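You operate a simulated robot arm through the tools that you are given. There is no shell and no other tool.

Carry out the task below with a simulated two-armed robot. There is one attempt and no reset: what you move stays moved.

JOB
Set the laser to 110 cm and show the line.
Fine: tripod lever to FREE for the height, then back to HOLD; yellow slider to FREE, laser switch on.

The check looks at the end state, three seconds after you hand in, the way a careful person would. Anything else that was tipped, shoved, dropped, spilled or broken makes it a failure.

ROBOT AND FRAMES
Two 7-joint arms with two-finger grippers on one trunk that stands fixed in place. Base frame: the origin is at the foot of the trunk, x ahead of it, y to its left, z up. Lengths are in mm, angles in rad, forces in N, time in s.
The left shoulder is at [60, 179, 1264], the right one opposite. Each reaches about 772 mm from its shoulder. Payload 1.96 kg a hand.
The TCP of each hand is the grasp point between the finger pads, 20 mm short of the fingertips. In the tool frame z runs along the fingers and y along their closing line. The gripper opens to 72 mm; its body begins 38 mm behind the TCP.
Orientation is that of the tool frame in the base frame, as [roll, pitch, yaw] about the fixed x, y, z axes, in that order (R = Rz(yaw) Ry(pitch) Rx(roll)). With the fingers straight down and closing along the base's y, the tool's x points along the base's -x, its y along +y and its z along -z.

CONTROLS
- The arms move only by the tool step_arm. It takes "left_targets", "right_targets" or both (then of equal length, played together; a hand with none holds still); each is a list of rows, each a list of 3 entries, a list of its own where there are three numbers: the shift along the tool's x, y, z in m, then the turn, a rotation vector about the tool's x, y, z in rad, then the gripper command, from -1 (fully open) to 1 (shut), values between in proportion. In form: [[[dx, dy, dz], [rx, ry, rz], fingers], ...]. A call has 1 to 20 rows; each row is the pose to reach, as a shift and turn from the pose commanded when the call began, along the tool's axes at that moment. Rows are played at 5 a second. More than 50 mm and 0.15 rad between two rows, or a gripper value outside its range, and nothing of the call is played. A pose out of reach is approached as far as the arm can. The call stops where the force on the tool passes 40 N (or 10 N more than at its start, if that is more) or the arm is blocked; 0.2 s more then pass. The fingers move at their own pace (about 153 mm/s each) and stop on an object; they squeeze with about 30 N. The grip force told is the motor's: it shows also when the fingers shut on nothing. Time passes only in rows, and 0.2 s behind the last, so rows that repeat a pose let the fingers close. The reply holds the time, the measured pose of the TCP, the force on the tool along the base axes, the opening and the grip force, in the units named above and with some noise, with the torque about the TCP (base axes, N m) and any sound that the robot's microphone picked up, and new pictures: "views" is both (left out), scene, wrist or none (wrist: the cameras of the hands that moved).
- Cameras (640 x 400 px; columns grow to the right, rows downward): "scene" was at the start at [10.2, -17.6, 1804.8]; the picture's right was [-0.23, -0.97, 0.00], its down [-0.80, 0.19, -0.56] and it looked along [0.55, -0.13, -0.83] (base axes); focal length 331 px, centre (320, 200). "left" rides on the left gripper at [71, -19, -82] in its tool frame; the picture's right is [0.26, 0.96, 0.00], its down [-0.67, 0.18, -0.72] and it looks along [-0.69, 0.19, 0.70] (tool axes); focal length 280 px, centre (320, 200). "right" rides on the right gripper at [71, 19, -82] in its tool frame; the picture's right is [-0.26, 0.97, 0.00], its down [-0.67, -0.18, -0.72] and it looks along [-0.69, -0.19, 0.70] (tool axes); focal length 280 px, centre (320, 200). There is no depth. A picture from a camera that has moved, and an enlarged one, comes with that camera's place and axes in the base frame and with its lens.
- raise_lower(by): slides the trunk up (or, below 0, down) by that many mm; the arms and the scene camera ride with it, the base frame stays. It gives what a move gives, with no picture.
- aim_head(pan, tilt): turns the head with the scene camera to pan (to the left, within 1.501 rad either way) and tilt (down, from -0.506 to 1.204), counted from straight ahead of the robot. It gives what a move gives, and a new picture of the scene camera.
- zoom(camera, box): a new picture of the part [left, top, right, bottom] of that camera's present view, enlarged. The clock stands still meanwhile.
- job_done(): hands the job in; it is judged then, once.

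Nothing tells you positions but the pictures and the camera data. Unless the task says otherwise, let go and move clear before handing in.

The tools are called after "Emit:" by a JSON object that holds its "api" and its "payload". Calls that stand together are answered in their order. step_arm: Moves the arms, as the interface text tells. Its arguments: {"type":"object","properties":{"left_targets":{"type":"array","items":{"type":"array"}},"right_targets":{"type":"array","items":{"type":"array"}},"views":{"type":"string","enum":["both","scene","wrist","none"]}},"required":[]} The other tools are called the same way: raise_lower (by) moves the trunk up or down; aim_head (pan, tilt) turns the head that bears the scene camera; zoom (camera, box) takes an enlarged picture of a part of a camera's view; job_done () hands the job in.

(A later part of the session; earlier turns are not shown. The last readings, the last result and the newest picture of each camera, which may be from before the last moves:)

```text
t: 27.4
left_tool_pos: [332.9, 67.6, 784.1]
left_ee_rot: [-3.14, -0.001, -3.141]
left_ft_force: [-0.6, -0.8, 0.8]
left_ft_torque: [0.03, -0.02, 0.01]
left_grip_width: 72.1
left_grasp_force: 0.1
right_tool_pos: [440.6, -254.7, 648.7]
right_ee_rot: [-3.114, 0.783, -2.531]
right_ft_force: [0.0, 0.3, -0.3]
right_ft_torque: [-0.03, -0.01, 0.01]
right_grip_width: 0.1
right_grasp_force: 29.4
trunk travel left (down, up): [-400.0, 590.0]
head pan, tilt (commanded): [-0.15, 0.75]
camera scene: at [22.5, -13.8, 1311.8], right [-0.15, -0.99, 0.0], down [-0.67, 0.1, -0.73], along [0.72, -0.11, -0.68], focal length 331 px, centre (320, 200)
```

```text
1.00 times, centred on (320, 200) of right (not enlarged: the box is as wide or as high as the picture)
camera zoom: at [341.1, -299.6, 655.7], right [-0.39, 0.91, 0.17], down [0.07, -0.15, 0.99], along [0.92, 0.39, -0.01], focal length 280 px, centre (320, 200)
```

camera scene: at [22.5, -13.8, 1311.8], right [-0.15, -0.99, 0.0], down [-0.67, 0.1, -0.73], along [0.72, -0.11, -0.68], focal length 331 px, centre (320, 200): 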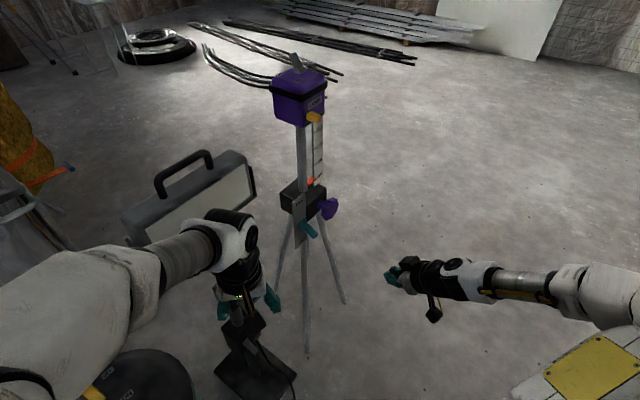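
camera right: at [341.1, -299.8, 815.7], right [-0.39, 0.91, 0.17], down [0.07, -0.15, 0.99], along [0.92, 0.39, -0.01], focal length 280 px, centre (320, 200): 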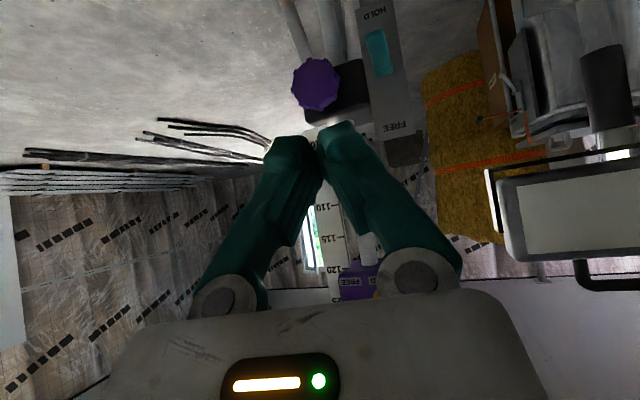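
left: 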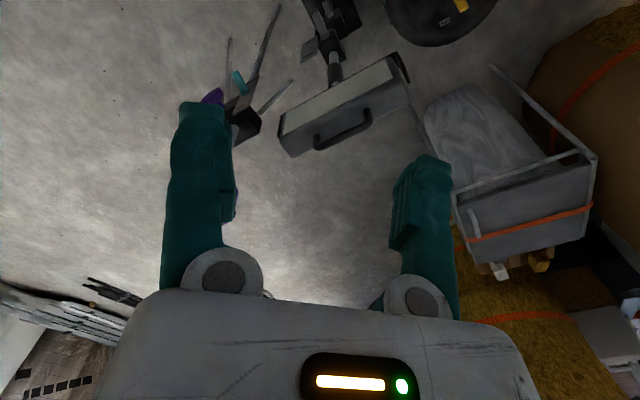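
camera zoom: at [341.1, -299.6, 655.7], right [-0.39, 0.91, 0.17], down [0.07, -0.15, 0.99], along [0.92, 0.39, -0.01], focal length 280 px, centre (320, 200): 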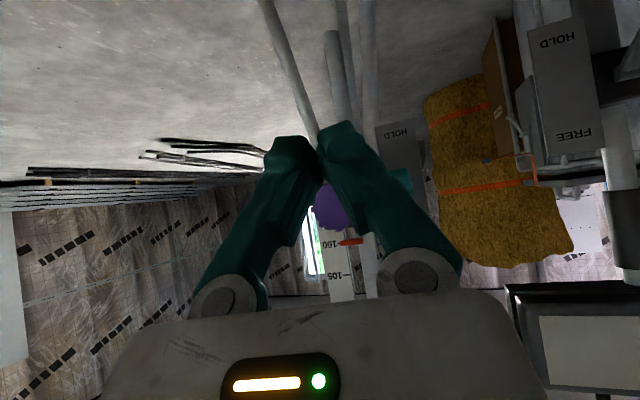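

The lamp's stem is near (517, 150) with its head above z 750, about 10 cm from the left wrist. I'll leave the left arm still and bring the right hand level, toward a point in front of the lever.

Emit:
{"api": "step_arm", "payload": {"right_targets": [[[-0.0048, 0.0037, 0.01], [0, -0.0583, 0], 1], [[-0.0095, 0.0074, 0.02], [0, -0.1167, 0], 1], [[-0.0143, 0.0111, 0.03], [0, -0.175, 0], 1], [[-0.019, 0.0148, 0.04], [0, -0.2333, 0], 1], [[-0.0238, 0.0185, 0.05], [0, -0.2917, 0], 1], [[-0.0285, 0.0222, 0.06], [0, -0.35, 0], 1], [[-0.0333, 0.0258, 0.07], [0, -0.4083, 0], 1], [[-0.038, 0.0295, 0.08], [0, -0.4667, 0], 1], [[-0.0428, 0.0332, 0.09], [0, -0.525, 0], 1], [[-0.0475, 0.0369, 0.1], [0, -0.5833, 0], 1], [[-0.0523, 0.0406, 0.11], [0, -0.6417, 0], 1], [[-0.057, 0.0443, 0.12], [0, -0.7, 0], 1], [[-0.057, 0.0443, 0.12], [0, -0.7, 0], 1]]}}

```text
t: 30.2
left_tool_pos: [333.1, 67.3, 784.0]
left_ee_rot: [-3.141, 0.0, 3.141]
left_ft_force: [0.5, -0.6, -0.5]
left_ft_torque: [0.01, 0.0, 0.03]
left_grip_width: 72.1
left_grasp_force: 0.0
right_tool_pos: [521.0, -149.4, 602.3]
right_ee_rot: [-2.936, 1.481, -2.342]
right_ft_force: [0.7, -0.1, 0.1]
right_ft_torque: [0.0, -0.01, -0.02]
right_grip_width: 0.2
right_grasp_force: 29.5
trunk travel left (down, up): [-400.0, 590.0]
head pan, tilt (commanded): [-0.15, 0.75]
camera scene: at [22.5, -13.8, 1311.9], right [-0.15, -0.99, 0.0], down [-0.67, 0.1, -0.73], along [0.72, -0.11, -0.68], focal length 331 px, centre (320, 200)
camera right: at [438.4, -184.4, 538.2], right [-0.52, 0.82, 0.24], down [-0.45, -0.51, 0.74], along [0.73, 0.28, 0.63], focal length 280 px, centre (320, 200)
```

scene: 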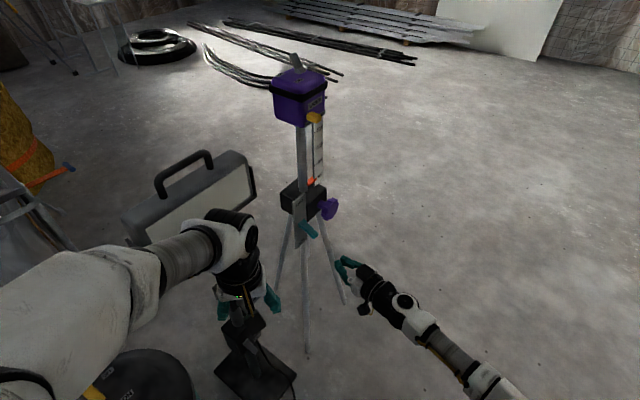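
right: 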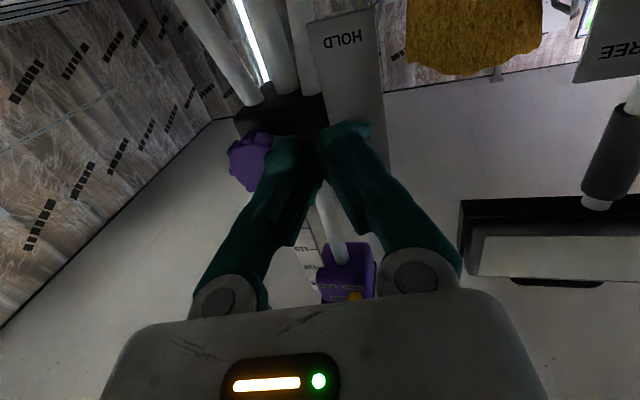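

Emit:
{"api": "zoom", "payload": {"camera": "right", "box": [260, 70, 420, 170]}}

Emit:
{"api": "zoom", "payload": {"camera": "scene", "box": [270, 180, 400, 310]}}

```text
4.00 times, centred on (340, 120) of right
camera zoom: at [438.4, -184.4, 538.2], right [-0.52, 0.82, 0.24], down [-0.45, -0.51, 0.74], along [0.73, 0.28, 0.63], focal length 1122 px, centre (240, 520)
```

zoom: 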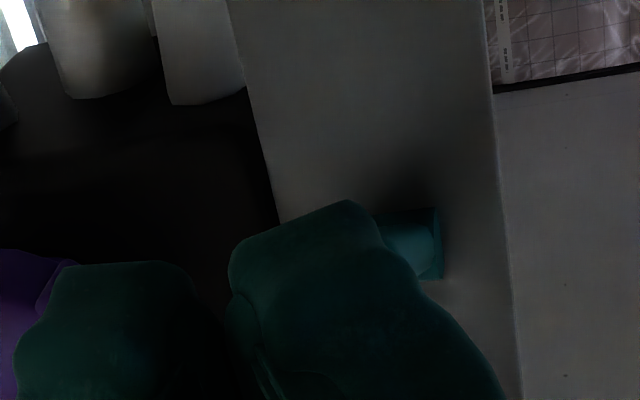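

```text
3.08 times, centred on (335, 245) of scene
camera zoom: at [22.5, -13.8, 1311.9], right [-0.15, -0.99, 0.0], down [-0.67, 0.1, -0.73], along [0.72, -0.11, -0.68], focal length 1018 px, centre (274, 62)
```

zoom: 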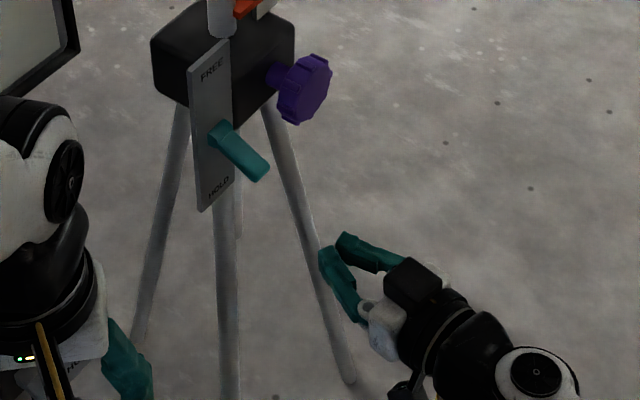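

The lever sits slightly above my line of approach. I'll advance about 96 mm so the fingers are just under the lever tip, going slowly.

Emit:
{"api": "step_arm", "payload": {"right_targets": [[[0, 0.001, 0.016], [0, 0, 0], 1], [[0, 0.002, 0.032], [0, 0, 0], 1], [[0, 0.003, 0.048], [0, 0, 0], 1], [[0, 0.004, 0.064], [0, 0, 0], 1], [[0, 0.005, 0.08], [0, 0, 0], 1], [[0, 0.005, 0.096], [0, 0, 0], 1], [[0, 0.005, 0.096], [0, 0, 0], 1]]}}

Emit:
{"api": "zoom", "payload": {"camera": "scene", "box": [270, 180, 400, 310]}}

Emit:
{"api": "zoom", "payload": {"camera": "right", "box": [220, 20, 460, 170]}}

```text
t: 31.8
left_tool_pos: [333.3, 66.7, 783.9]
left_ee_rot: [-3.141, -0.001, -3.141]
left_ft_force: [-0.3, 0.8, 0.3]
left_ft_torque: [-0.02, 0.01, -0.03]
left_grip_width: 72.1
left_grasp_force: 0.1
right_tool_pos: [598.7, -93.7, 593.5]
right_ee_rot: [-2.941, 1.483, -2.348]
right_ft_force: [-0.3, -0.1, -0.7]
right_ft_torque: [0.0, 0.01, -0.01]
right_grip_width: 0.1
right_grasp_force: 29.7
trunk travel left (down, up): [-400.0, 590.0]
head pan, tilt (commanded): [-0.15, 0.75]
camera scene: at [22.5, -13.7, 1311.9], right [-0.15, -0.99, 0.0], down [-0.67, 0.1, -0.73], along [0.72, -0.11, -0.68], focal length 331 px, centre (320, 200)
camera right: at [515.8, -127.4, 530.1], right [-0.52, 0.82, 0.24], down [-0.45, -0.51, 0.74], along [0.73, 0.28, 0.63], focal length 280 px, centre (320, 200)
```

scene: 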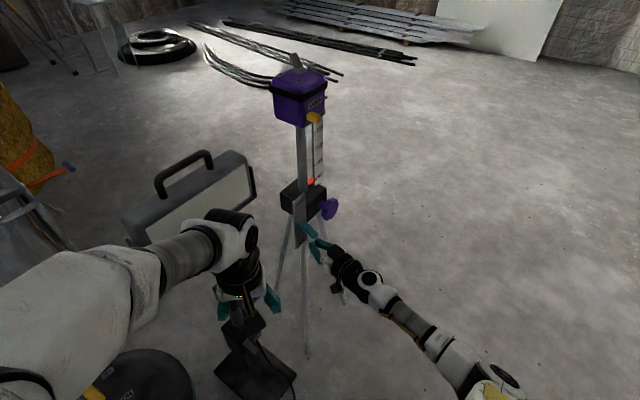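
right: 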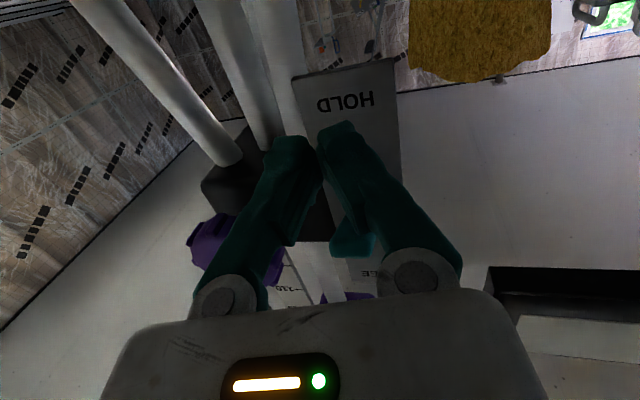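

```text
3.08 times, centred on (335, 245) of scene
camera zoom: at [22.5, -13.7, 1311.9], right [-0.15, -0.99, 0.0], down [-0.67, 0.1, -0.73], along [0.72, -0.11, -0.68], focal length 1018 px, centre (274, 62)
```

zoom: 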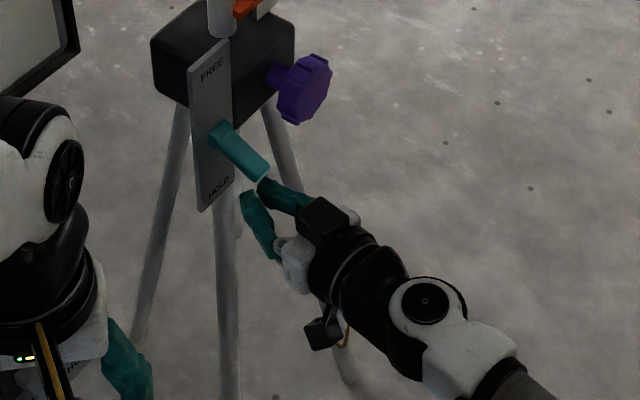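

```text
2.67 times, centred on (340, 95) of right
camera zoom: at [515.8, -127.4, 530.1], right [-0.52, 0.82, 0.24], down [-0.45, -0.51, 0.74], along [0.73, 0.28, 0.63], focal length 748 px, centre (267, 480)
```

zoom: 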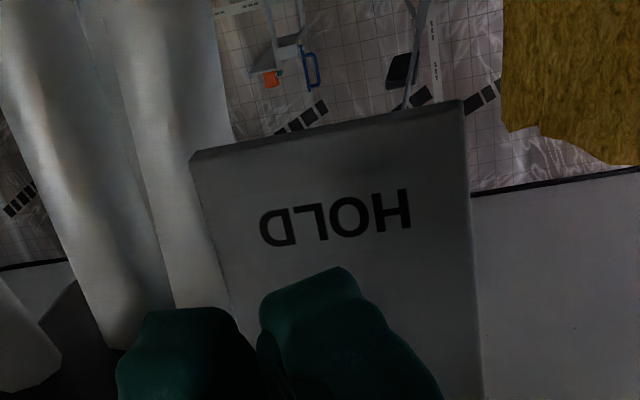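

The fingers are under the lever tip. I'll raise gently in small steps and watch the force.

Emit:
{"api": "step_arm", "payload": {"right_targets": [[[-0.006, 0, 0], [0, 0, 0], 1], [[-0.012, 0, 0], [0, 0, 0], 1], [[-0.018, 0, 0], [0, 0, 0], 1], [[-0.024, 0, 0], [0, 0, 0], 1]], "views": "none"}}

Emit:
{"api": "zoom", "payload": {"camera": "scene", "box": [270, 180, 370, 280]}}

```text
t: 32.8
left_tool_pos: [333.1, 67.1, 784.8]
left_ee_rot: [3.141, 0.0, -3.141]
left_ft_force: [0.1, 0.1, 0.0]
left_ft_torque: [0.03, 0.0, 0.01]
left_grip_width: 72.0
left_grasp_force: 0.1
right_tool_pos: [597.5, -89.6, 617.1]
right_ee_rot: [-2.946, 1.482, -2.352]
right_ft_force: [0.1, -0.4, -0.2]
right_ft_torque: [-0.01, 0.02, 0.03]
right_grip_width: 0.0
right_grasp_force: 29.4
trunk travel left (down, up): [-400.0, 590.0]
head pan, tilt (commanded): [-0.15, 0.75]
```

```text
4.00 times, centred on (320, 230) of scene
camera zoom: at [22.5, -13.7, 1311.9], right [-0.15, -0.99, 0.0], down [-0.67, 0.1, -0.73], along [0.72, -0.11, -0.68], focal length 1323 px, centre (320, 80)
```

zoom: 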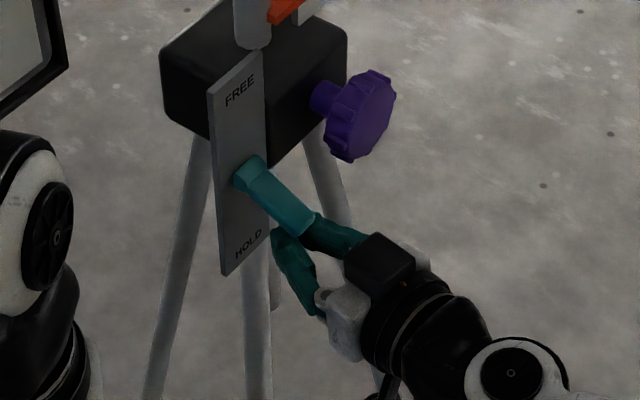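

Emit:
{"api": "step_arm", "payload": {"right_targets": [[[-0.004, 0, 0], [0, 0, 0], 1], [[-0.008, 0, 0], [0, 0, 0], 1], [[-0.012, 0, 0], [0, 0, 0], 1]], "views": "none"}}

Emit:
{"api": "zoom", "payload": {"camera": "scene", "box": [270, 180, 370, 280]}}

```text
t: 33.6
left_tool_pos: [331.6, 66.3, 784.1]
left_ee_rot: [-3.141, 0.0, 3.141]
left_ft_force: [0.0, -0.3, -1.2]
left_ft_torque: [-0.02, -0.02, 0.03]
left_grip_width: 72.0
left_grasp_force: 0.0
right_tool_pos: [599.0, -89.5, 628.5]
right_ee_rot: [-2.938, 1.481, -2.347]
right_ft_force: [-0.4, -1.7, -2.9]
right_ft_torque: [0.05, -0.01, -0.02]
right_grip_width: 0.1
right_grasp_force: 29.7
trunk travel left (down, up): [-400.0, 590.0]
head pan, tilt (commanded): [-0.15, 0.75]
```

```text
4.00 times, centred on (320, 230) of scene
camera zoom: at [22.8, -13.8, 1311.9], right [-0.15, -0.99, 0.0], down [-0.67, 0.1, -0.73], along [0.72, -0.11, -0.68], focal length 1323 px, centre (320, 80)
```

zoom: 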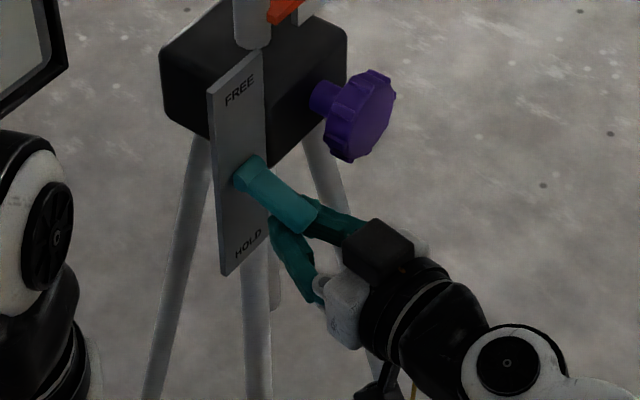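

Contact made at about 3 N, and the lever is beginning to rise. Continuing in small steps.

Emit:
{"api": "step_arm", "payload": {"right_targets": [[[-0.004, 0, 0], [0, 0, 0], 1], [[-0.008, 0, 0], [0, 0, 0], 1], [[-0.012, 0, 0], [0, 0, 0], 1], [[-0.016, 0, 0], [0, 0, 0], 1]], "views": "none"}}

Emit:
{"api": "zoom", "payload": {"camera": "scene", "box": [270, 180, 370, 280]}}

```text
t: 34.6
left_tool_pos: [333.7, 66.9, 784.9]
left_ee_rot: [3.141, 0.0, -3.141]
left_ft_force: [-0.3, -0.2, -0.3]
left_ft_torque: [0.01, 0.01, 0.0]
left_grip_width: 71.7
left_grasp_force: 0.0
right_tool_pos: [599.6, -86.0, 645.4]
right_ee_rot: [-2.938, 1.481, -2.347]
right_ft_force: [-0.2, -0.3, 1.1]
right_ft_torque: [-0.04, 0.02, 0.01]
right_grip_width: 0.4
right_grasp_force: 29.7
trunk travel left (down, up): [-400.0, 590.0]
head pan, tilt (commanded): [-0.15, 0.75]
```

```text
4.00 times, centred on (320, 230) of scene
camera zoom: at [22.5, -13.6, 1311.9], right [-0.15, -0.99, 0.0], down [-0.67, 0.1, -0.73], along [0.72, -0.11, -0.68], focal length 1323 px, centre (320, 80)
```

zoom: 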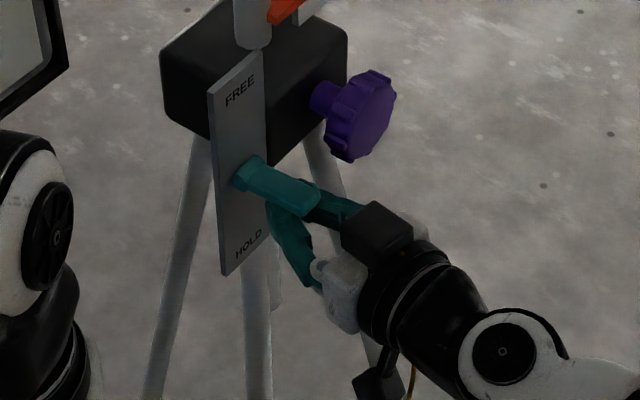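

Emit:
{"api": "step_arm", "payload": {"right_targets": [[[-0.005, 0, 0], [0, 0, 0], 1], [[-0.01, 0, 0], [0, 0, 0], 1], [[-0.015, 0, 0], [0, 0, 0], 1], [[-0.02, 0, 0], [0, 0, 0], 1]], "views": "none"}}

Emit:
{"api": "zoom", "payload": {"camera": "scene", "box": [270, 180, 370, 280]}}

```text
t: 35.6
left_tool_pos: [333.3, 66.3, 785.2]
left_ee_rot: [-3.141, -0.001, 3.141]
left_ft_force: [0.4, -0.9, 0.0]
left_ft_torque: [0.04, -0.02, 0.02]
left_grip_width: 72.1
left_grasp_force: 0.0
right_tool_pos: [600.0, -87.2, 657.9]
right_ee_rot: [-3.013, 1.465, -2.414]
right_ft_force: [-3.6, -6.2, -13.8]
right_ft_torque: [-0.22, -0.03, -0.22]
right_grip_width: 0.0
right_grasp_force: 29.7
trunk travel left (down, up): [-400.0, 590.0]
head pan, tilt (commanded): [-0.15, 0.75]
stopped in row 4 (right hand): the force on the tool passed its limit at 46 N (the readings are from after the stop); the commanded pose is now the measured one
```

```text
4.00 times, centred on (320, 230) of scene
camera zoom: at [23.7, -14.3, 1311.9], right [-0.15, -0.99, 0.0], down [-0.68, 0.1, -0.73], along [0.72, -0.11, -0.68], focal length 1323 px, centre (320, 80)
```

zoom: 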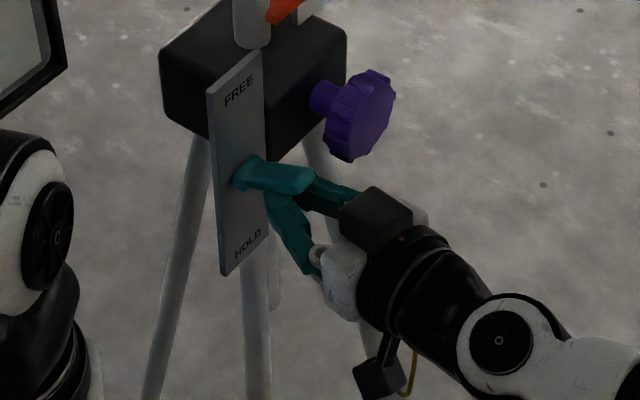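

The push stopped at the force limit with the lever just past level. My fingertips were too close to its pivot, so I'll ease off, back out toward the lever tip and check.

Emit:
{"api": "step_arm", "payload": {"right_targets": [[[0.005, 0, 0], [0, 0, 0], 1], [[0.01, 0, -0.002], [0, 0, 0], 1], [[0.01, 0, -0.01], [0, 0, 0], 1], [[0.01, 0, -0.018], [0, 0, 0], 1], [[0.01, 0, -0.018], [0, 0, 0], 1]], "views": "wrist"}}

Emit:
{"api": "zoom", "payload": {"camera": "scene", "box": [270, 180, 370, 280]}}

```text
t: 36.8
left_tool_pos: [334.2, 66.3, 783.5]
left_ee_rot: [-3.14, -0.001, 3.141]
left_ft_force: [0.0, 0.4, 0.0]
left_ft_torque: [-0.01, 0.02, -0.01]
left_grip_width: 71.9
left_grasp_force: 0.1
right_tool_pos: [583.9, -95.6, 652.1]
right_ee_rot: [-2.99, 1.472, -2.393]
right_ft_force: [0.1, 0.6, 0.5]
right_ft_torque: [0.01, 0.03, -0.01]
right_grip_width: 0.0
right_grasp_force: 29.8
trunk travel left (down, up): [-400.0, 590.0]
head pan, tilt (commanded): [-0.15, 0.75]
camera right: at [501.2, -131.5, 589.3], right [-0.52, 0.82, 0.25], down [-0.44, -0.51, 0.74], along [0.73, 0.28, 0.62], focal length 280 px, centre (320, 200)
```

right: 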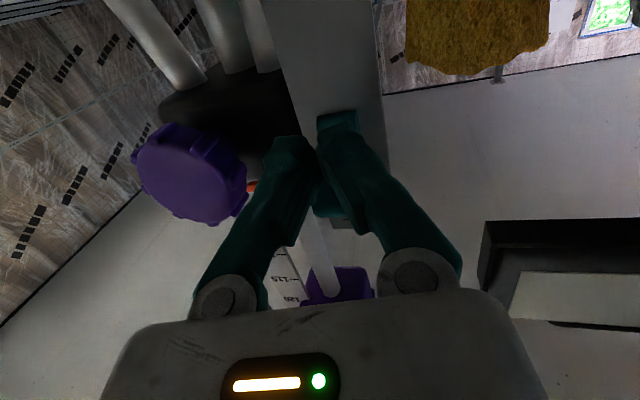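

```text
4.00 times, centred on (320, 230) of scene
camera zoom: at [22.6, -13.7, 1311.9], right [-0.15, -0.99, 0.0], down [-0.67, 0.1, -0.73], along [0.72, -0.11, -0.68], focal length 1323 px, centre (320, 80)
```

zoom: 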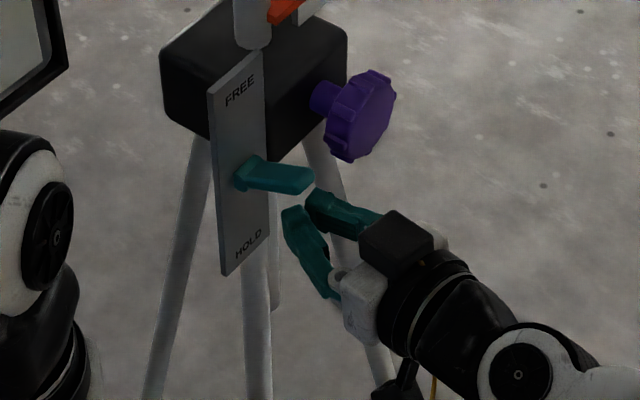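

Emit:
{"api": "zoom", "payload": {"camera": "scene", "box": [298, 200, 348, 245]}}

Emit:
{"api": "zoom", "payload": {"camera": "right", "box": [270, 80, 400, 240]}}

Emit:
{"api": "zoom", "payload": {"camera": "left", "box": [60, 200, 260, 320]}}

```text
8.89 times, centred on (323, 222) of scene
camera zoom: at [22.6, -13.7, 1311.9], right [-0.15, -0.99, 0.0], down [-0.67, 0.1, -0.73], along [0.72, -0.11, -0.68], focal length 2940 px, centre (293, 0)
```

zoom: 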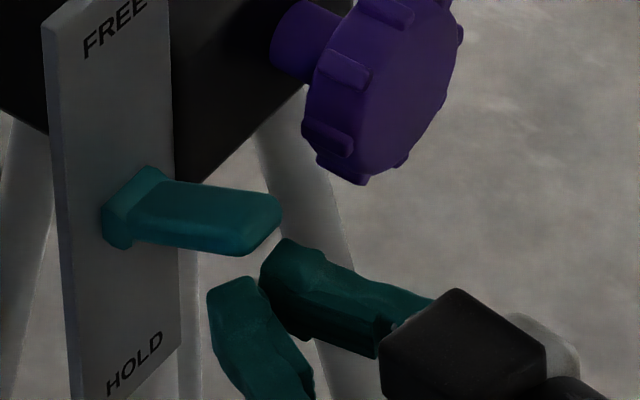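

```text
2.50 times, centred on (335, 160) of right
camera zoom: at [501.2, -131.5, 589.3], right [-0.52, 0.82, 0.25], down [-0.44, -0.51, 0.74], along [0.73, 0.28, 0.62], focal length 701 px, centre (282, 300)
```

zoom: 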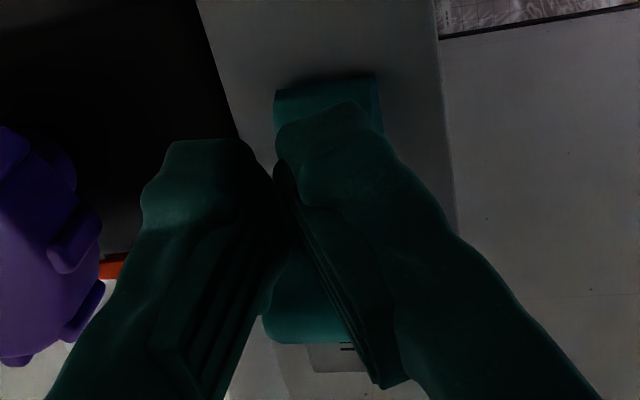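

```text
3.20 times, centred on (160, 260) of left
camera zoom: at [263.4, 47.4, 865.9], right [-0.26, 0.96, 0.0], down [0.67, 0.18, 0.72], along [0.69, 0.19, -0.7], focal length 897 px, centre (832, 8)
```

zoom: 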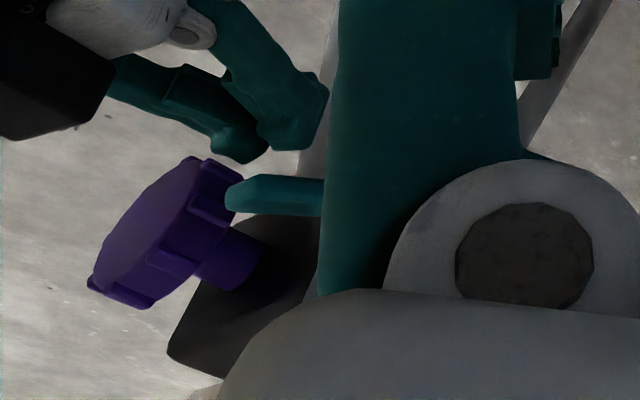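

The lever is now about 20° above level and stays there by itself. I'll push once more near its tip, gently, to see whether it has reached its stop.

Emit:
{"api": "step_arm", "payload": {"right_targets": [[[-0.005, 0, 0], [0, 0, 0], 1], [[-0.01, 0, 0], [0, 0, 0], 1], [[-0.013, 0, 0], [0, 0, 0], 1], [[-0.015, 0, 0], [0, 0, 0], 1], [[-0.017, 0, 0], [0, 0, 0], 1]], "views": "none"}}

Emit:
{"api": "zoom", "payload": {"camera": "scene", "box": [298, 200, 348, 245]}}

```text
t: 38.0
left_tool_pos: [333.9, 67.0, 784.3]
left_ee_rot: [-3.14, -0.002, 3.141]
left_ft_force: [-0.6, -0.2, -0.4]
left_ft_torque: [-0.02, -0.02, -0.01]
left_grip_width: 72.1
left_grasp_force: 0.1
right_tool_pos: [585.3, -95.8, 665.4]
right_ee_rot: [-3.02, 1.466, -2.421]
right_ft_force: [-8.5, -1.0, -21.7]
right_ft_torque: [-0.34, 0.04, -0.03]
right_grip_width: 0.3
right_grasp_force: 29.5
trunk travel left (down, up): [-400.0, 590.0]
head pan, tilt (commanded): [-0.15, 0.75]
```

```text
8.89 times, centred on (323, 222) of scene
camera zoom: at [24.3, -14.2, 1311.4], right [-0.15, -0.99, 0.0], down [-0.68, 0.1, -0.73], along [0.72, -0.11, -0.68], focal length 2940 px, centre (293, 0)
```

zoom: 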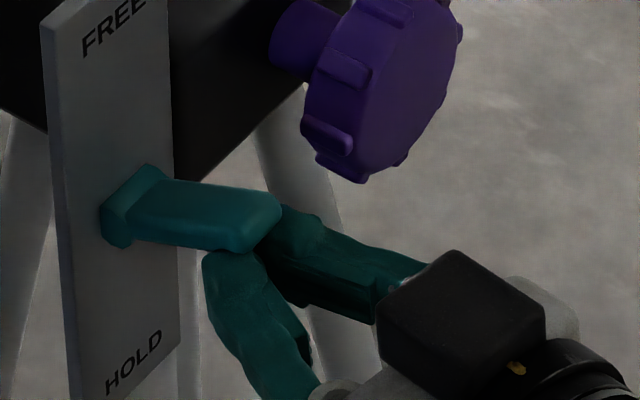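

The lever is at its stop (22 N with no further motion), so it is at FREE. I'll back the hand off and see whether the column has moved.

Emit:
{"api": "step_arm", "payload": {"right_targets": [[[0.008, 0, 0], [0, 0, 0], 1], [[0.016, 0, 0], [0, 0, 0], 1], [[0.02, 0, -0.02], [0, 0, 0], 1], [[0.02, 0, -0.045], [0, 0, 0], 1], [[0.02, 0, -0.07], [0, 0, 0], 1], [[0.01, 0, -0.1], [0, 0, 0], 1], [[0.01, 0, -0.1], [0, 0, 0], 1]], "views": "both"}}

Emit:
{"api": "zoom", "payload": {"camera": "scene", "box": [270, 50, 350, 150]}}

Emit:
{"api": "zoom", "payload": {"camera": "scene", "box": [270, 140, 350, 250]}}

```text
t: 39.6
left_tool_pos: [332.8, 66.3, 784.8]
left_ee_rot: [-3.141, -0.002, -3.141]
left_ft_force: [-0.7, -0.3, 0.8]
left_ft_torque: [-0.02, -0.01, -0.01]
left_grip_width: 72.0
left_grasp_force: 0.2
right_tool_pos: [501.2, -152.6, 669.3]
right_ee_rot: [-2.99, 1.471, -2.394]
right_ft_force: [-0.1, 0.0, 0.1]
right_ft_torque: [0.01, -0.02, -0.01]
right_grip_width: 0.0
right_grasp_force: 29.6
trunk travel left (down, up): [-400.0, 590.0]
head pan, tilt (commanded): [-0.15, 0.75]
camera scene: at [22.7, -13.8, 1311.9], right [-0.15, -0.99, 0.0], down [-0.67, 0.1, -0.73], along [0.72, -0.11, -0.68], focal length 331 px, centre (320, 200)
camera right: at [418.4, -188.3, 606.0], right [-0.52, 0.82, 0.25], down [-0.44, -0.51, 0.74], along [0.73, 0.28, 0.62], focal length 280 px, centre (320, 200)
```

scene: 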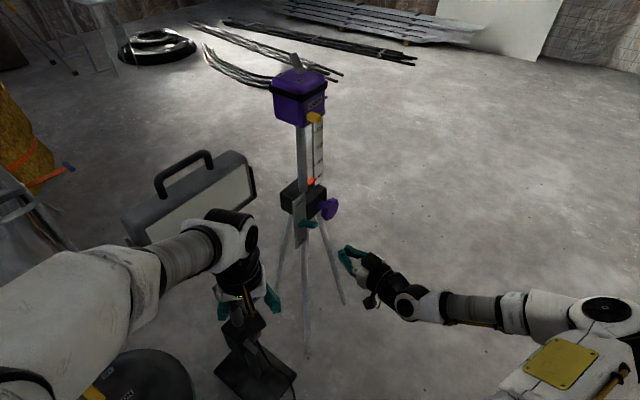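
right: 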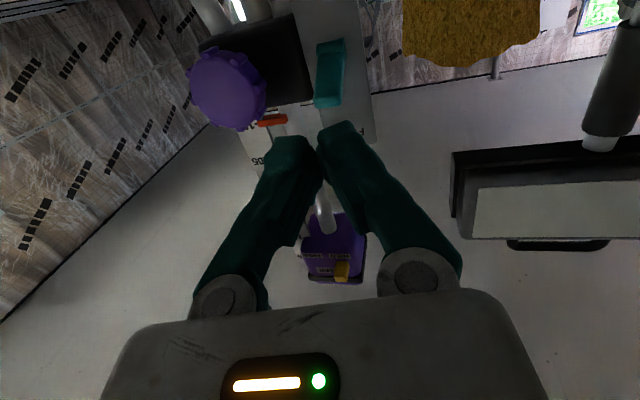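

```text
4.00 times, centred on (310, 100) of scene
camera zoom: at [22.7, -13.8, 1311.9], right [-0.15, -0.99, 0.0], down [-0.67, 0.1, -0.73], along [0.72, -0.11, -0.68], focal length 1323 px, centre (360, 600)
```

zoom: 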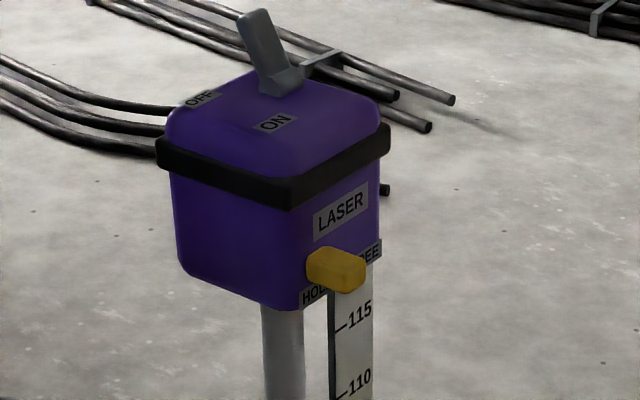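

```text
3.64 times, centred on (310, 195) of scene
camera zoom: at [22.7, -13.8, 1311.9], right [-0.15, -0.99, 0.0], down [-0.67, 0.1, -0.73], along [0.72, -0.11, -0.68], focal length 1203 px, centre (356, 218)
```

zoom: 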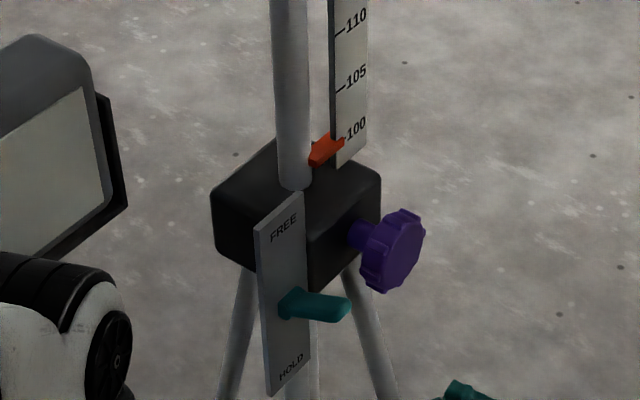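

The column stayed at about 100 with the lever at FREE. Next I'll test whether the column can be lifted from under the head, raising the trunk first so the arm works near shoulder height.

Emit:
{"api": "raise_lower", "payload": {"by": 160}}

Emit:
{"api": "aim_head", "payload": {"pan": -0.15, "tilt": 0.7}}

Emit:
{"api": "zoom", "payload": {"camera": "right", "box": [0, 0, 640, 400]}}

```text
t: 41.5
left_tool_pos: [333.0, 65.7, 944.4]
left_ee_rot: [3.14, 0.001, -3.141]
left_ft_force: [0.3, 0.0, 1.2]
left_ft_torque: [0.02, 0.03, -0.04]
left_grip_width: 71.9
left_grasp_force: 0.0
right_tool_pos: [502.1, -153.3, 828.4]
right_ee_rot: [-2.988, 1.472, -2.392]
right_ft_force: [0.5, -0.1, 0.4]
right_ft_torque: [0.03, 0.0, 0.01]
right_grip_width: 0.0
right_grasp_force: 29.9
trunk travel left (down, up): [-560.0, 430.0]
head pan, tilt (commanded): [-0.15, 0.75]
```

```text
t: 42.1
left_tool_pos: [332.9, 66.9, 944.2]
left_ee_rot: [3.141, -0.002, -3.141]
left_ft_force: [-0.7, 0.1, 0.3]
left_ft_torque: [-0.01, 0.01, 0.02]
left_grip_width: 72.1
left_grasp_force: 0.0
right_tool_pos: [501.9, -151.5, 827.5]
right_ee_rot: [-2.987, 1.472, -2.39]
right_ft_force: [0.2, 0.4, 0.0]
right_ft_torque: [0.02, 0.05, -0.02]
right_grip_width: 0.0
right_grasp_force: 29.3
trunk travel left (down, up): [-560.0, 430.0]
head pan, tilt (commanded): [-0.15, 0.7]
camera scene: at [24.6, -14.1, 1476.1], right [-0.15, -0.99, 0.0], down [-0.64, 0.1, -0.76], along [0.76, -0.11, -0.64], focal length 331 px, centre (320, 200)
```

scene: 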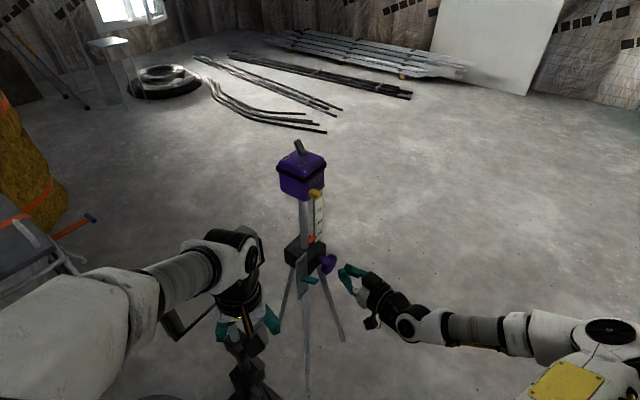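

```text
1.00 times, centred on (320, 200) of right (not enlarged: the box is as wide or as high as the picture)
camera zoom: at [418.6, -188.1, 766.0], right [-0.52, 0.82, 0.25], down [-0.44, -0.51, 0.74], along [0.73, 0.28, 0.62], focal length 280 px, centre (320, 200)
```

zoom: 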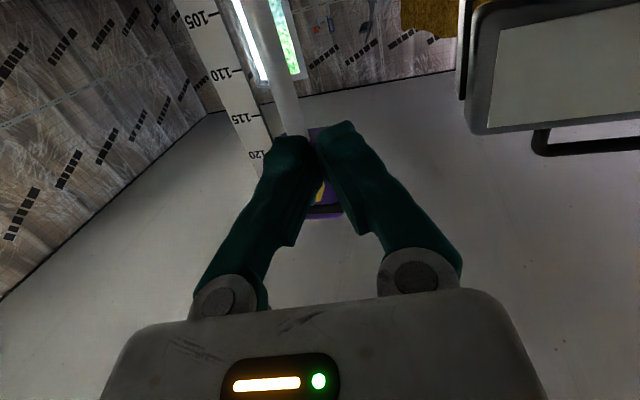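

The column axis works out near (727, −72) and the head's underside near z 930. I'll bring the closed right fingers, level, to just short of the head's underside on the side away from the scale.

Emit:
{"api": "step_arm", "payload": {"right_targets": [[[-0.0132, -0.0068, 0.013], [0, -0.015, 0], 1], [[-0.0264, -0.0137, 0.026], [0, -0.03, 0], 1], [[-0.0396, -0.0205, 0.039], [0, -0.045, 0], 1], [[-0.0529, -0.0273, 0.052], [0, -0.06, 0], 1], [[-0.0661, -0.0342, 0.065], [0, -0.075, 0], 1], [[-0.0793, -0.041, 0.078], [0, -0.09, 0], 1], [[-0.0793, -0.041, 0.078], [0, -0.09, 0], 1]]}}

Emit:
{"api": "zoom", "payload": {"camera": "scene", "box": [260, 120, 400, 280]}}

```text
t: 43.7
left_tool_pos: [332.8, 66.4, 944.6]
left_ee_rot: [-3.142, 0.001, -3.141]
left_ft_force: [0.0, 0.0, 0.0]
left_ft_torque: [-0.01, 0.0, -0.01]
left_grip_width: 72.0
left_grasp_force: 0.0
right_tool_pos: [595.6, -137.6, 899.6]
right_ee_rot: [-2.069, 1.553, -1.472]
right_ft_force: [-0.9, -0.9, -0.5]
right_ft_torque: [-0.02, -0.01, -0.03]
right_grip_width: 0.0
right_grasp_force: 29.1
trunk travel left (down, up): [-560.0, 430.0]
head pan, tilt (commanded): [-0.15, 0.7]
camera scene: at [24.4, -14.3, 1476.1], right [-0.15, -0.99, 0.0], down [-0.64, 0.1, -0.76], along [0.76, -0.11, -0.64], focal length 331 px, centre (320, 200)
camera right: at [517.7, -169.9, 829.0], right [-0.54, 0.8, 0.25], down [-0.49, -0.54, 0.68], along [0.68, 0.25, 0.69], focal length 280 px, centre (320, 200)
```

scene: 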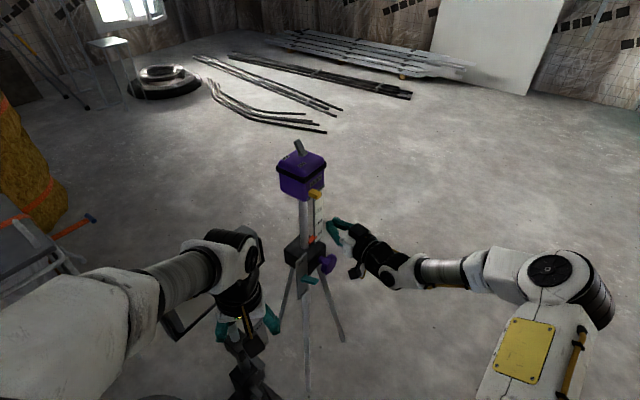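
right: 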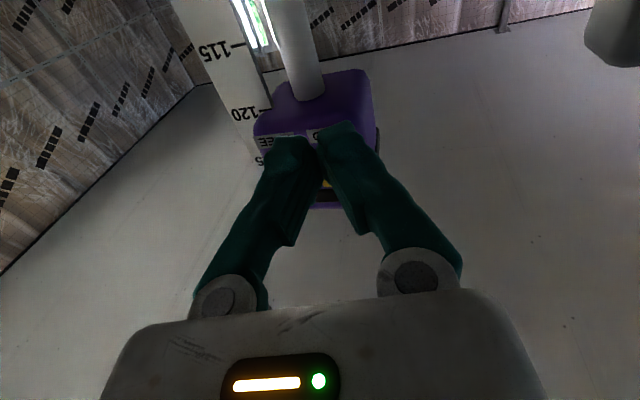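

```text
2.50 times, centred on (330, 200) of scene
camera zoom: at [24.4, -14.3, 1476.1], right [-0.15, -0.99, 0.0], down [-0.64, 0.1, -0.76], along [0.76, -0.11, -0.64], focal length 827 px, centre (295, 200)
```

zoom: 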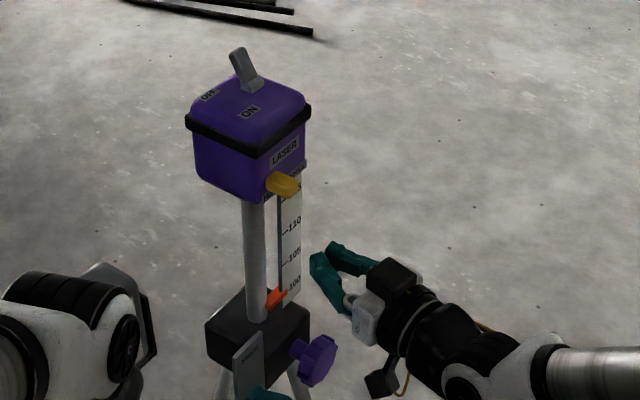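

The geometry agrees (underside near z 930). I'll slide the fingers under the head's near corner, then feel upward for contact.

Emit:
{"api": "step_arm", "payload": {"right_targets": [[[0, 0, 0.016], [0, 0, 0], 1], [[0, 0, 0.032], [0, 0, 0], 1], [[0, 0, 0.048], [0, 0, 0], 1], [[0, 0, 0.064], [0, 0, 0], 1], [[0, 0, 0.08], [0, 0, 0], 1], [[0, 0, 0.095], [0, 0, 0], 1], [[0, 0, 0.095], [0, 0, 0], 1]]}}

Emit:
{"api": "zoom", "payload": {"camera": "scene", "box": [260, 120, 380, 240]}}

```text
t: 45.3
left_tool_pos: [333.4, 66.4, 944.0]
left_ee_rot: [3.14, -0.001, -3.141]
left_ft_force: [-0.3, -0.2, 0.5]
left_ft_torque: [0.02, 0.01, 0.01]
left_grip_width: 72.0
left_grasp_force: 0.1
right_tool_pos: [671.9, -82.8, 899.2]
right_ee_rot: [-2.081, 1.553, -1.482]
right_ft_force: [-1.0, 0.3, 0.8]
right_ft_torque: [0.01, -0.01, -0.01]
right_grip_width: 0.1
right_grasp_force: 29.7
trunk travel left (down, up): [-560.0, 430.0]
head pan, tilt (commanded): [-0.15, 0.7]
camera scene: at [24.5, -14.3, 1476.1], right [-0.15, -0.99, 0.0], down [-0.64, 0.1, -0.76], along [0.76, -0.11, -0.64], focal length 331 px, centre (320, 200)
camera right: at [594.6, -116.0, 828.5], right [-0.54, 0.8, 0.25], down [-0.49, -0.54, 0.68], along [0.68, 0.25, 0.69], focal length 280 px, centre (320, 200)
```

scene: 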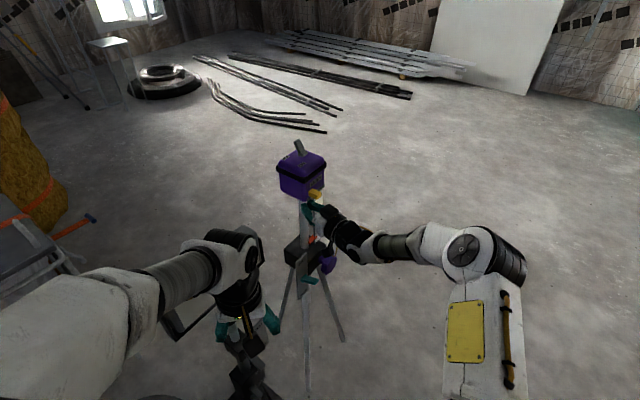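
right: 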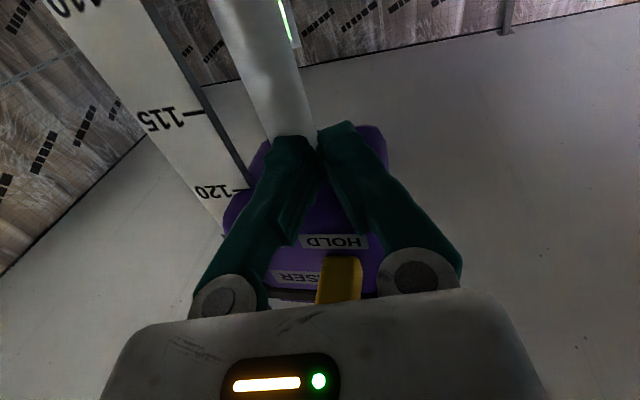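

```text
3.33 times, centred on (320, 180) of scene
camera zoom: at [24.5, -14.3, 1476.1], right [-0.15, -0.99, 0.0], down [-0.64, 0.1, -0.76], along [0.76, -0.11, -0.64], focal length 1102 px, centre (320, 267)
```

zoom: 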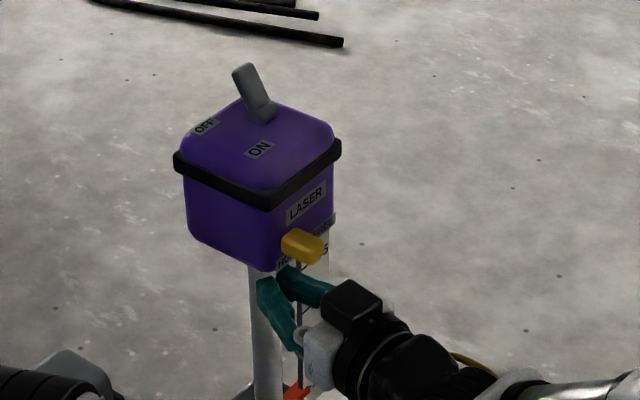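

Emit:
{"api": "step_arm", "payload": {"right_targets": [[[-0.007, 0, 0], [0, 0, 0], 1], [[-0.014, 0, 0], [0, 0, 0], 1], [[-0.017, 0, 0], [0, 0, 0], 1], [[-0.02, 0, 0], [0, 0, 0], 1]], "views": "none"}}

Emit:
{"api": "zoom", "payload": {"camera": "scene", "box": [260, 120, 380, 240]}}

```text
t: 46.3
left_tool_pos: [333.3, 66.6, 944.1]
left_ee_rot: [3.14, -0.001, 3.141]
left_ft_force: [0.2, -0.7, 0.7]
left_ft_torque: [0.03, 0.02, 0.01]
left_grip_width: 72.2
left_grasp_force: 0.0
right_tool_pos: [673.0, -83.0, 920.1]
right_ee_rot: [-2.033, 1.553, -1.436]
right_ft_force: [0.2, -0.7, -0.8]
right_ft_torque: [0.01, 0.03, -0.01]
right_grip_width: 0.0
right_grasp_force: 29.2
trunk travel left (down, up): [-560.0, 430.0]
head pan, tilt (commanded): [-0.15, 0.7]
```

```text
3.33 times, centred on (320, 180) of scene
camera zoom: at [24.8, -14.1, 1476.2], right [-0.15, -0.99, 0.0], down [-0.64, 0.1, -0.76], along [0.76, -0.11, -0.64], focal length 1102 px, centre (320, 267)
```

zoom: 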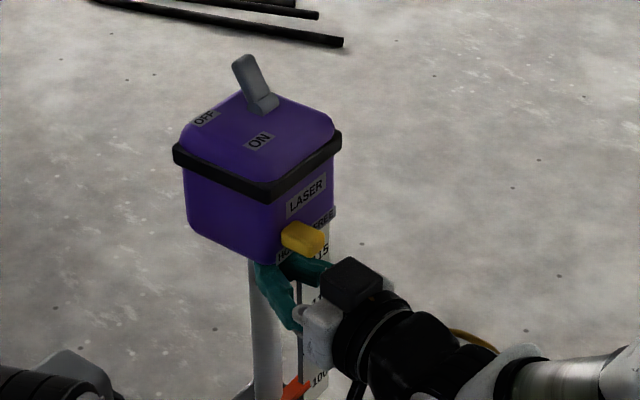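

The head rises with almost no force. I'll lift it a bit more, then lower the hand to see whether it stays up by itself.

Emit:
{"api": "step_arm", "payload": {"right_targets": [[[-0.007, 0, 0], [0, 0, 0], 1], [[-0.014, 0, 0], [0, 0, 0], 1], [[-0.02, 0, 0], [0, 0, 0], 1], [[-0.02, 0, 0], [0, 0, 0], 1]], "views": "none"}}

Emit:
{"api": "zoom", "payload": {"camera": "scene", "box": [260, 120, 380, 280]}}

Emit:
{"api": "step_arm", "payload": {"right_targets": [[[0.006, 0, 0], [0, 0, 0], 1], [[0.012, 0, 0], [0, 0, 0], 1], [[0.012, 0, 0], [0, 0, 0], 1], [[0.012, 0, 0], [0, 0, 0], 1]], "views": "none"}}

Emit:
{"api": "zoom", "payload": {"camera": "scene", "box": [260, 120, 380, 280]}}

```text
t: 47.3
left_tool_pos: [333.9, 66.0, 944.1]
left_ee_rot: [3.141, 0.0, 3.14]
left_ft_force: [0.0, 1.1, -0.1]
left_ft_torque: [0.04, -0.02, -0.01]
left_grip_width: 72.1
left_grasp_force: 0.1
right_tool_pos: [672.6, -82.6, 940.3]
right_ee_rot: [-2.039, 1.551, -1.442]
right_ft_force: [0.0, 1.2, -0.5]
right_ft_torque: [0.02, 0.0, 0.02]
right_grip_width: 0.1
right_grasp_force: 29.5
trunk travel left (down, up): [-560.0, 430.0]
head pan, tilt (commanded): [-0.15, 0.7]
```

```text
2.50 times, centred on (320, 200) of scene
camera zoom: at [24.9, -14.1, 1476.2], right [-0.15, -0.99, 0.0], down [-0.64, 0.1, -0.76], along [0.76, -0.11, -0.64], focal length 827 px, centre (320, 200)
```

zoom: 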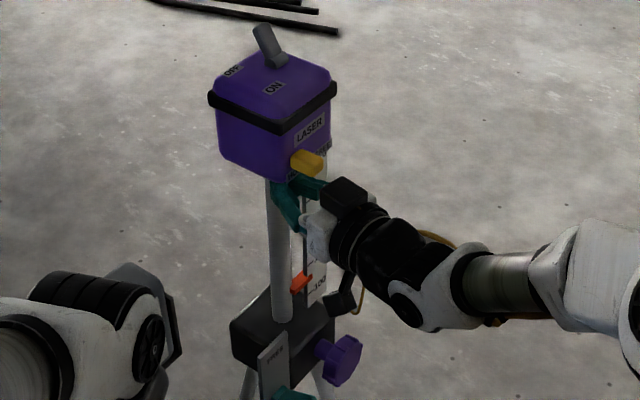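

```text
t: 48.3
left_tool_pos: [333.2, 66.7, 943.7]
left_ee_rot: [3.141, 0.0, -3.14]
left_ft_force: [-0.1, 0.8, 0.3]
left_ft_torque: [0.01, -0.04, 0.02]
left_grip_width: 71.8
left_grasp_force: 0.0
right_tool_pos: [672.2, -82.0, 928.0]
right_ee_rot: [-2.084, 1.552, -1.487]
right_ft_force: [0.4, -0.1, 0.4]
right_ft_torque: [-0.03, -0.01, 0.0]
right_grip_width: 0.0
right_grasp_force: 30.0
trunk travel left (down, up): [-560.0, 430.0]
head pan, tilt (commanded): [-0.15, 0.7]
```

```text
2.50 times, centred on (320, 200) of scene
camera zoom: at [24.7, -14.0, 1476.1], right [-0.15, -0.99, 0.0], down [-0.64, 0.1, -0.76], along [0.76, -0.11, -0.64], focal length 827 px, centre (320, 200)
```

zoom: 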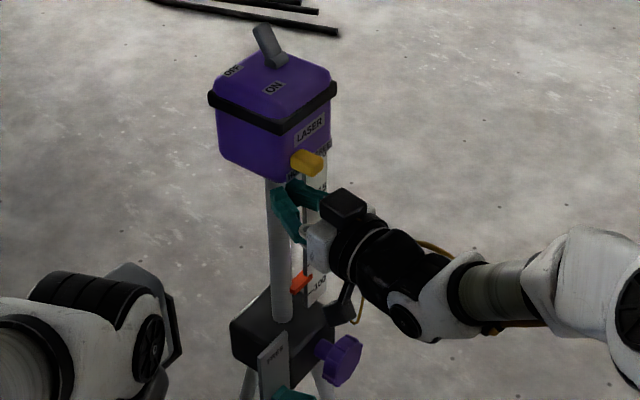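

The column holds by friction when I let go, so I can set the height by lifting. I'll lift on toward 110 in gentle steps.

Emit:
{"api": "step_arm", "payload": {"right_targets": [[[-0.007, 0, 0], [0, 0, 0], 1], [[-0.014, 0, 0], [0, 0, 0], 1], [[-0.021, 0, 0], [0, 0, 0], 1], [[-0.028, 0, 0], [0, 0, 0], 1], [[-0.035, 0, 0], [0, 0, 0], 1], [[-0.042, 0, 0], [0, 0, 0], 1], [[-0.049, 0, 0], [0, 0, 0], 1], [[-0.056, 0, 0], [0, 0, 0], 1], [[-0.063, 0, 0], [0, 0, 0], 1], [[-0.07, 0, 0], [0, 0, 0], 1], [[-0.077, 0, 0], [0, 0, 0], 1], [[-0.077, 0, 0], [0, 0, 0], 1]], "views": "scene"}}

Emit:
{"api": "zoom", "payload": {"camera": "scene", "box": [270, 180, 360, 280]}}

```text
t: 50.9
left_tool_pos: [334.6, 66.9, 944.2]
left_ee_rot: [3.141, 0.001, -3.142]
left_ft_force: [-0.2, -0.4, 1.2]
left_ft_torque: [-0.02, 0.01, 0.03]
left_grip_width: 72.0
left_grasp_force: 0.0
right_tool_pos: [672.4, -81.7, 1004.6]
right_ee_rot: [-2.048, 1.552, -1.449]
right_ft_force: [0.4, 0.4, -0.4]
right_ft_torque: [-0.02, 0.01, 0.01]
right_grip_width: 0.0
right_grasp_force: 29.3
trunk travel left (down, up): [-560.0, 430.0]
head pan, tilt (commanded): [-0.15, 0.7]
camera scene: at [24.9, -14.1, 1476.2], right [-0.15, -0.99, 0.0], down [-0.64, 0.1, -0.76], along [0.76, -0.11, -0.64], focal length 331 px, centre (320, 200)
```

scene: 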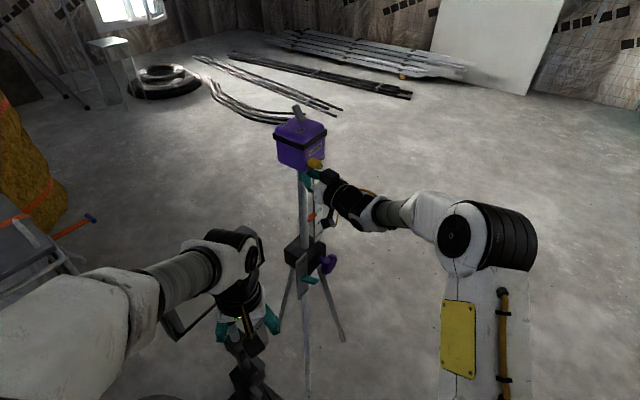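

```text
4.00 times, centred on (315, 230) of scene
camera zoom: at [24.9, -14.1, 1476.2], right [-0.15, -0.99, 0.0], down [-0.64, 0.1, -0.76], along [0.76, -0.11, -0.64], focal length 1323 px, centre (340, 80)
```

zoom: 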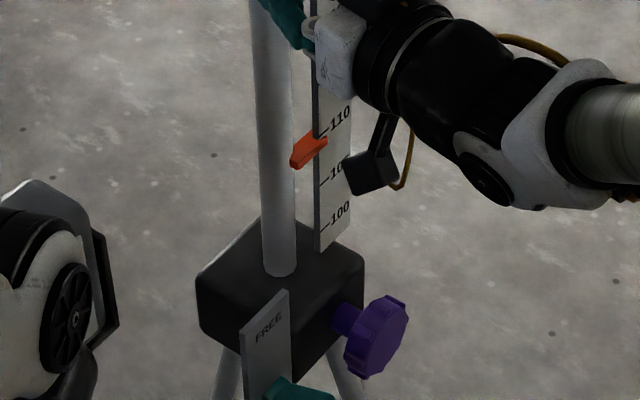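

The pointer reads about 109 from this angle. I'll withdraw and look at the pointer level with the wrist camera for an accurate reading.

Emit:
{"api": "step_arm", "payload": {"right_targets": [[[0.006, 0, 0], [0, 0, 0], 1], [[0.012, 0, 0], [0, 0, 0], 1], [[0.014, 0, -0.03], [0, 0, 0], 1], [[0.014, 0, -0.06], [0, 0, 0], 1], [[0.014, 0, -0.09], [0, 0, 0], 1], [[0.014, 0, -0.12], [0, 0, 0], 1], [[0.032, -0.0016, -0.1383], [0, 0.0872, 0], 1], [[0.05, -0.0032, -0.1567], [0, 0.1744, 0], 1], [[0.068, -0.0048, -0.175], [0, 0.2617, 0], 1], [[0.086, -0.0064, -0.1933], [0, 0.3489, 0], 1], [[0.104, -0.0079, -0.2117], [0, 0.4361, 0], 1], [[0.122, -0.0095, -0.23], [0, 0.5233, 0], 1], [[0.14, -0.0111, -0.2483], [0, 0.6106, 0], 1], [[0.158, -0.0127, -0.2667], [0, 0.6978, 0], 1], [[0.173, -0.0143, -0.285], [0, 0.785, 0], 1], [[0.173, -0.0143, -0.285], [0, 0.785, 0], -1], [[0.173, -0.0143, -0.285], [0, 0.785, 0], -1]], "views": "wrist"}}

```text
t: 54.5
left_tool_pos: [333.0, 67.5, 944.8]
left_ee_rot: [-3.141, -0.002, -3.141]
left_ft_force: [0.2, 0.7, 0.0]
left_ft_torque: [-0.03, -0.02, 0.03]
left_grip_width: 72.4
left_grasp_force: 0.0
right_tool_pos: [445.1, -256.1, 834.7]
right_ee_rot: [-3.119, 0.777, -2.529]
right_ft_force: [0.4, 0.7, 1.1]
right_ft_torque: [-0.01, 0.03, -0.04]
right_grip_width: 72.0
right_grasp_force: 0.0
trunk travel left (down, up): [-560.0, 430.0]
head pan, tilt (commanded): [-0.15, 0.7]
camera right: at [346.2, -301.4, 843.7], right [-0.39, 0.91, 0.17], down [0.08, -0.15, 0.99], along [0.92, 0.4, -0.01], focal length 280 px, centre (320, 200)
```

right: 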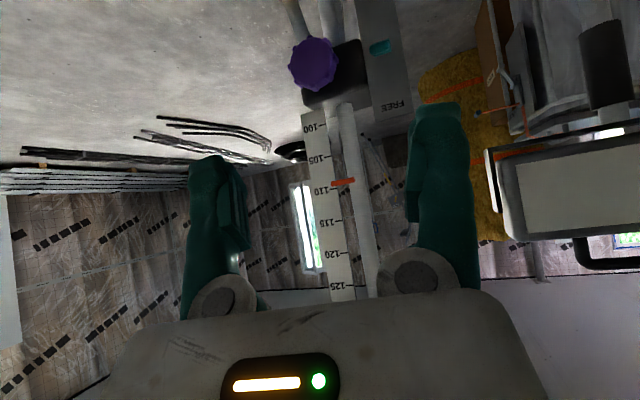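

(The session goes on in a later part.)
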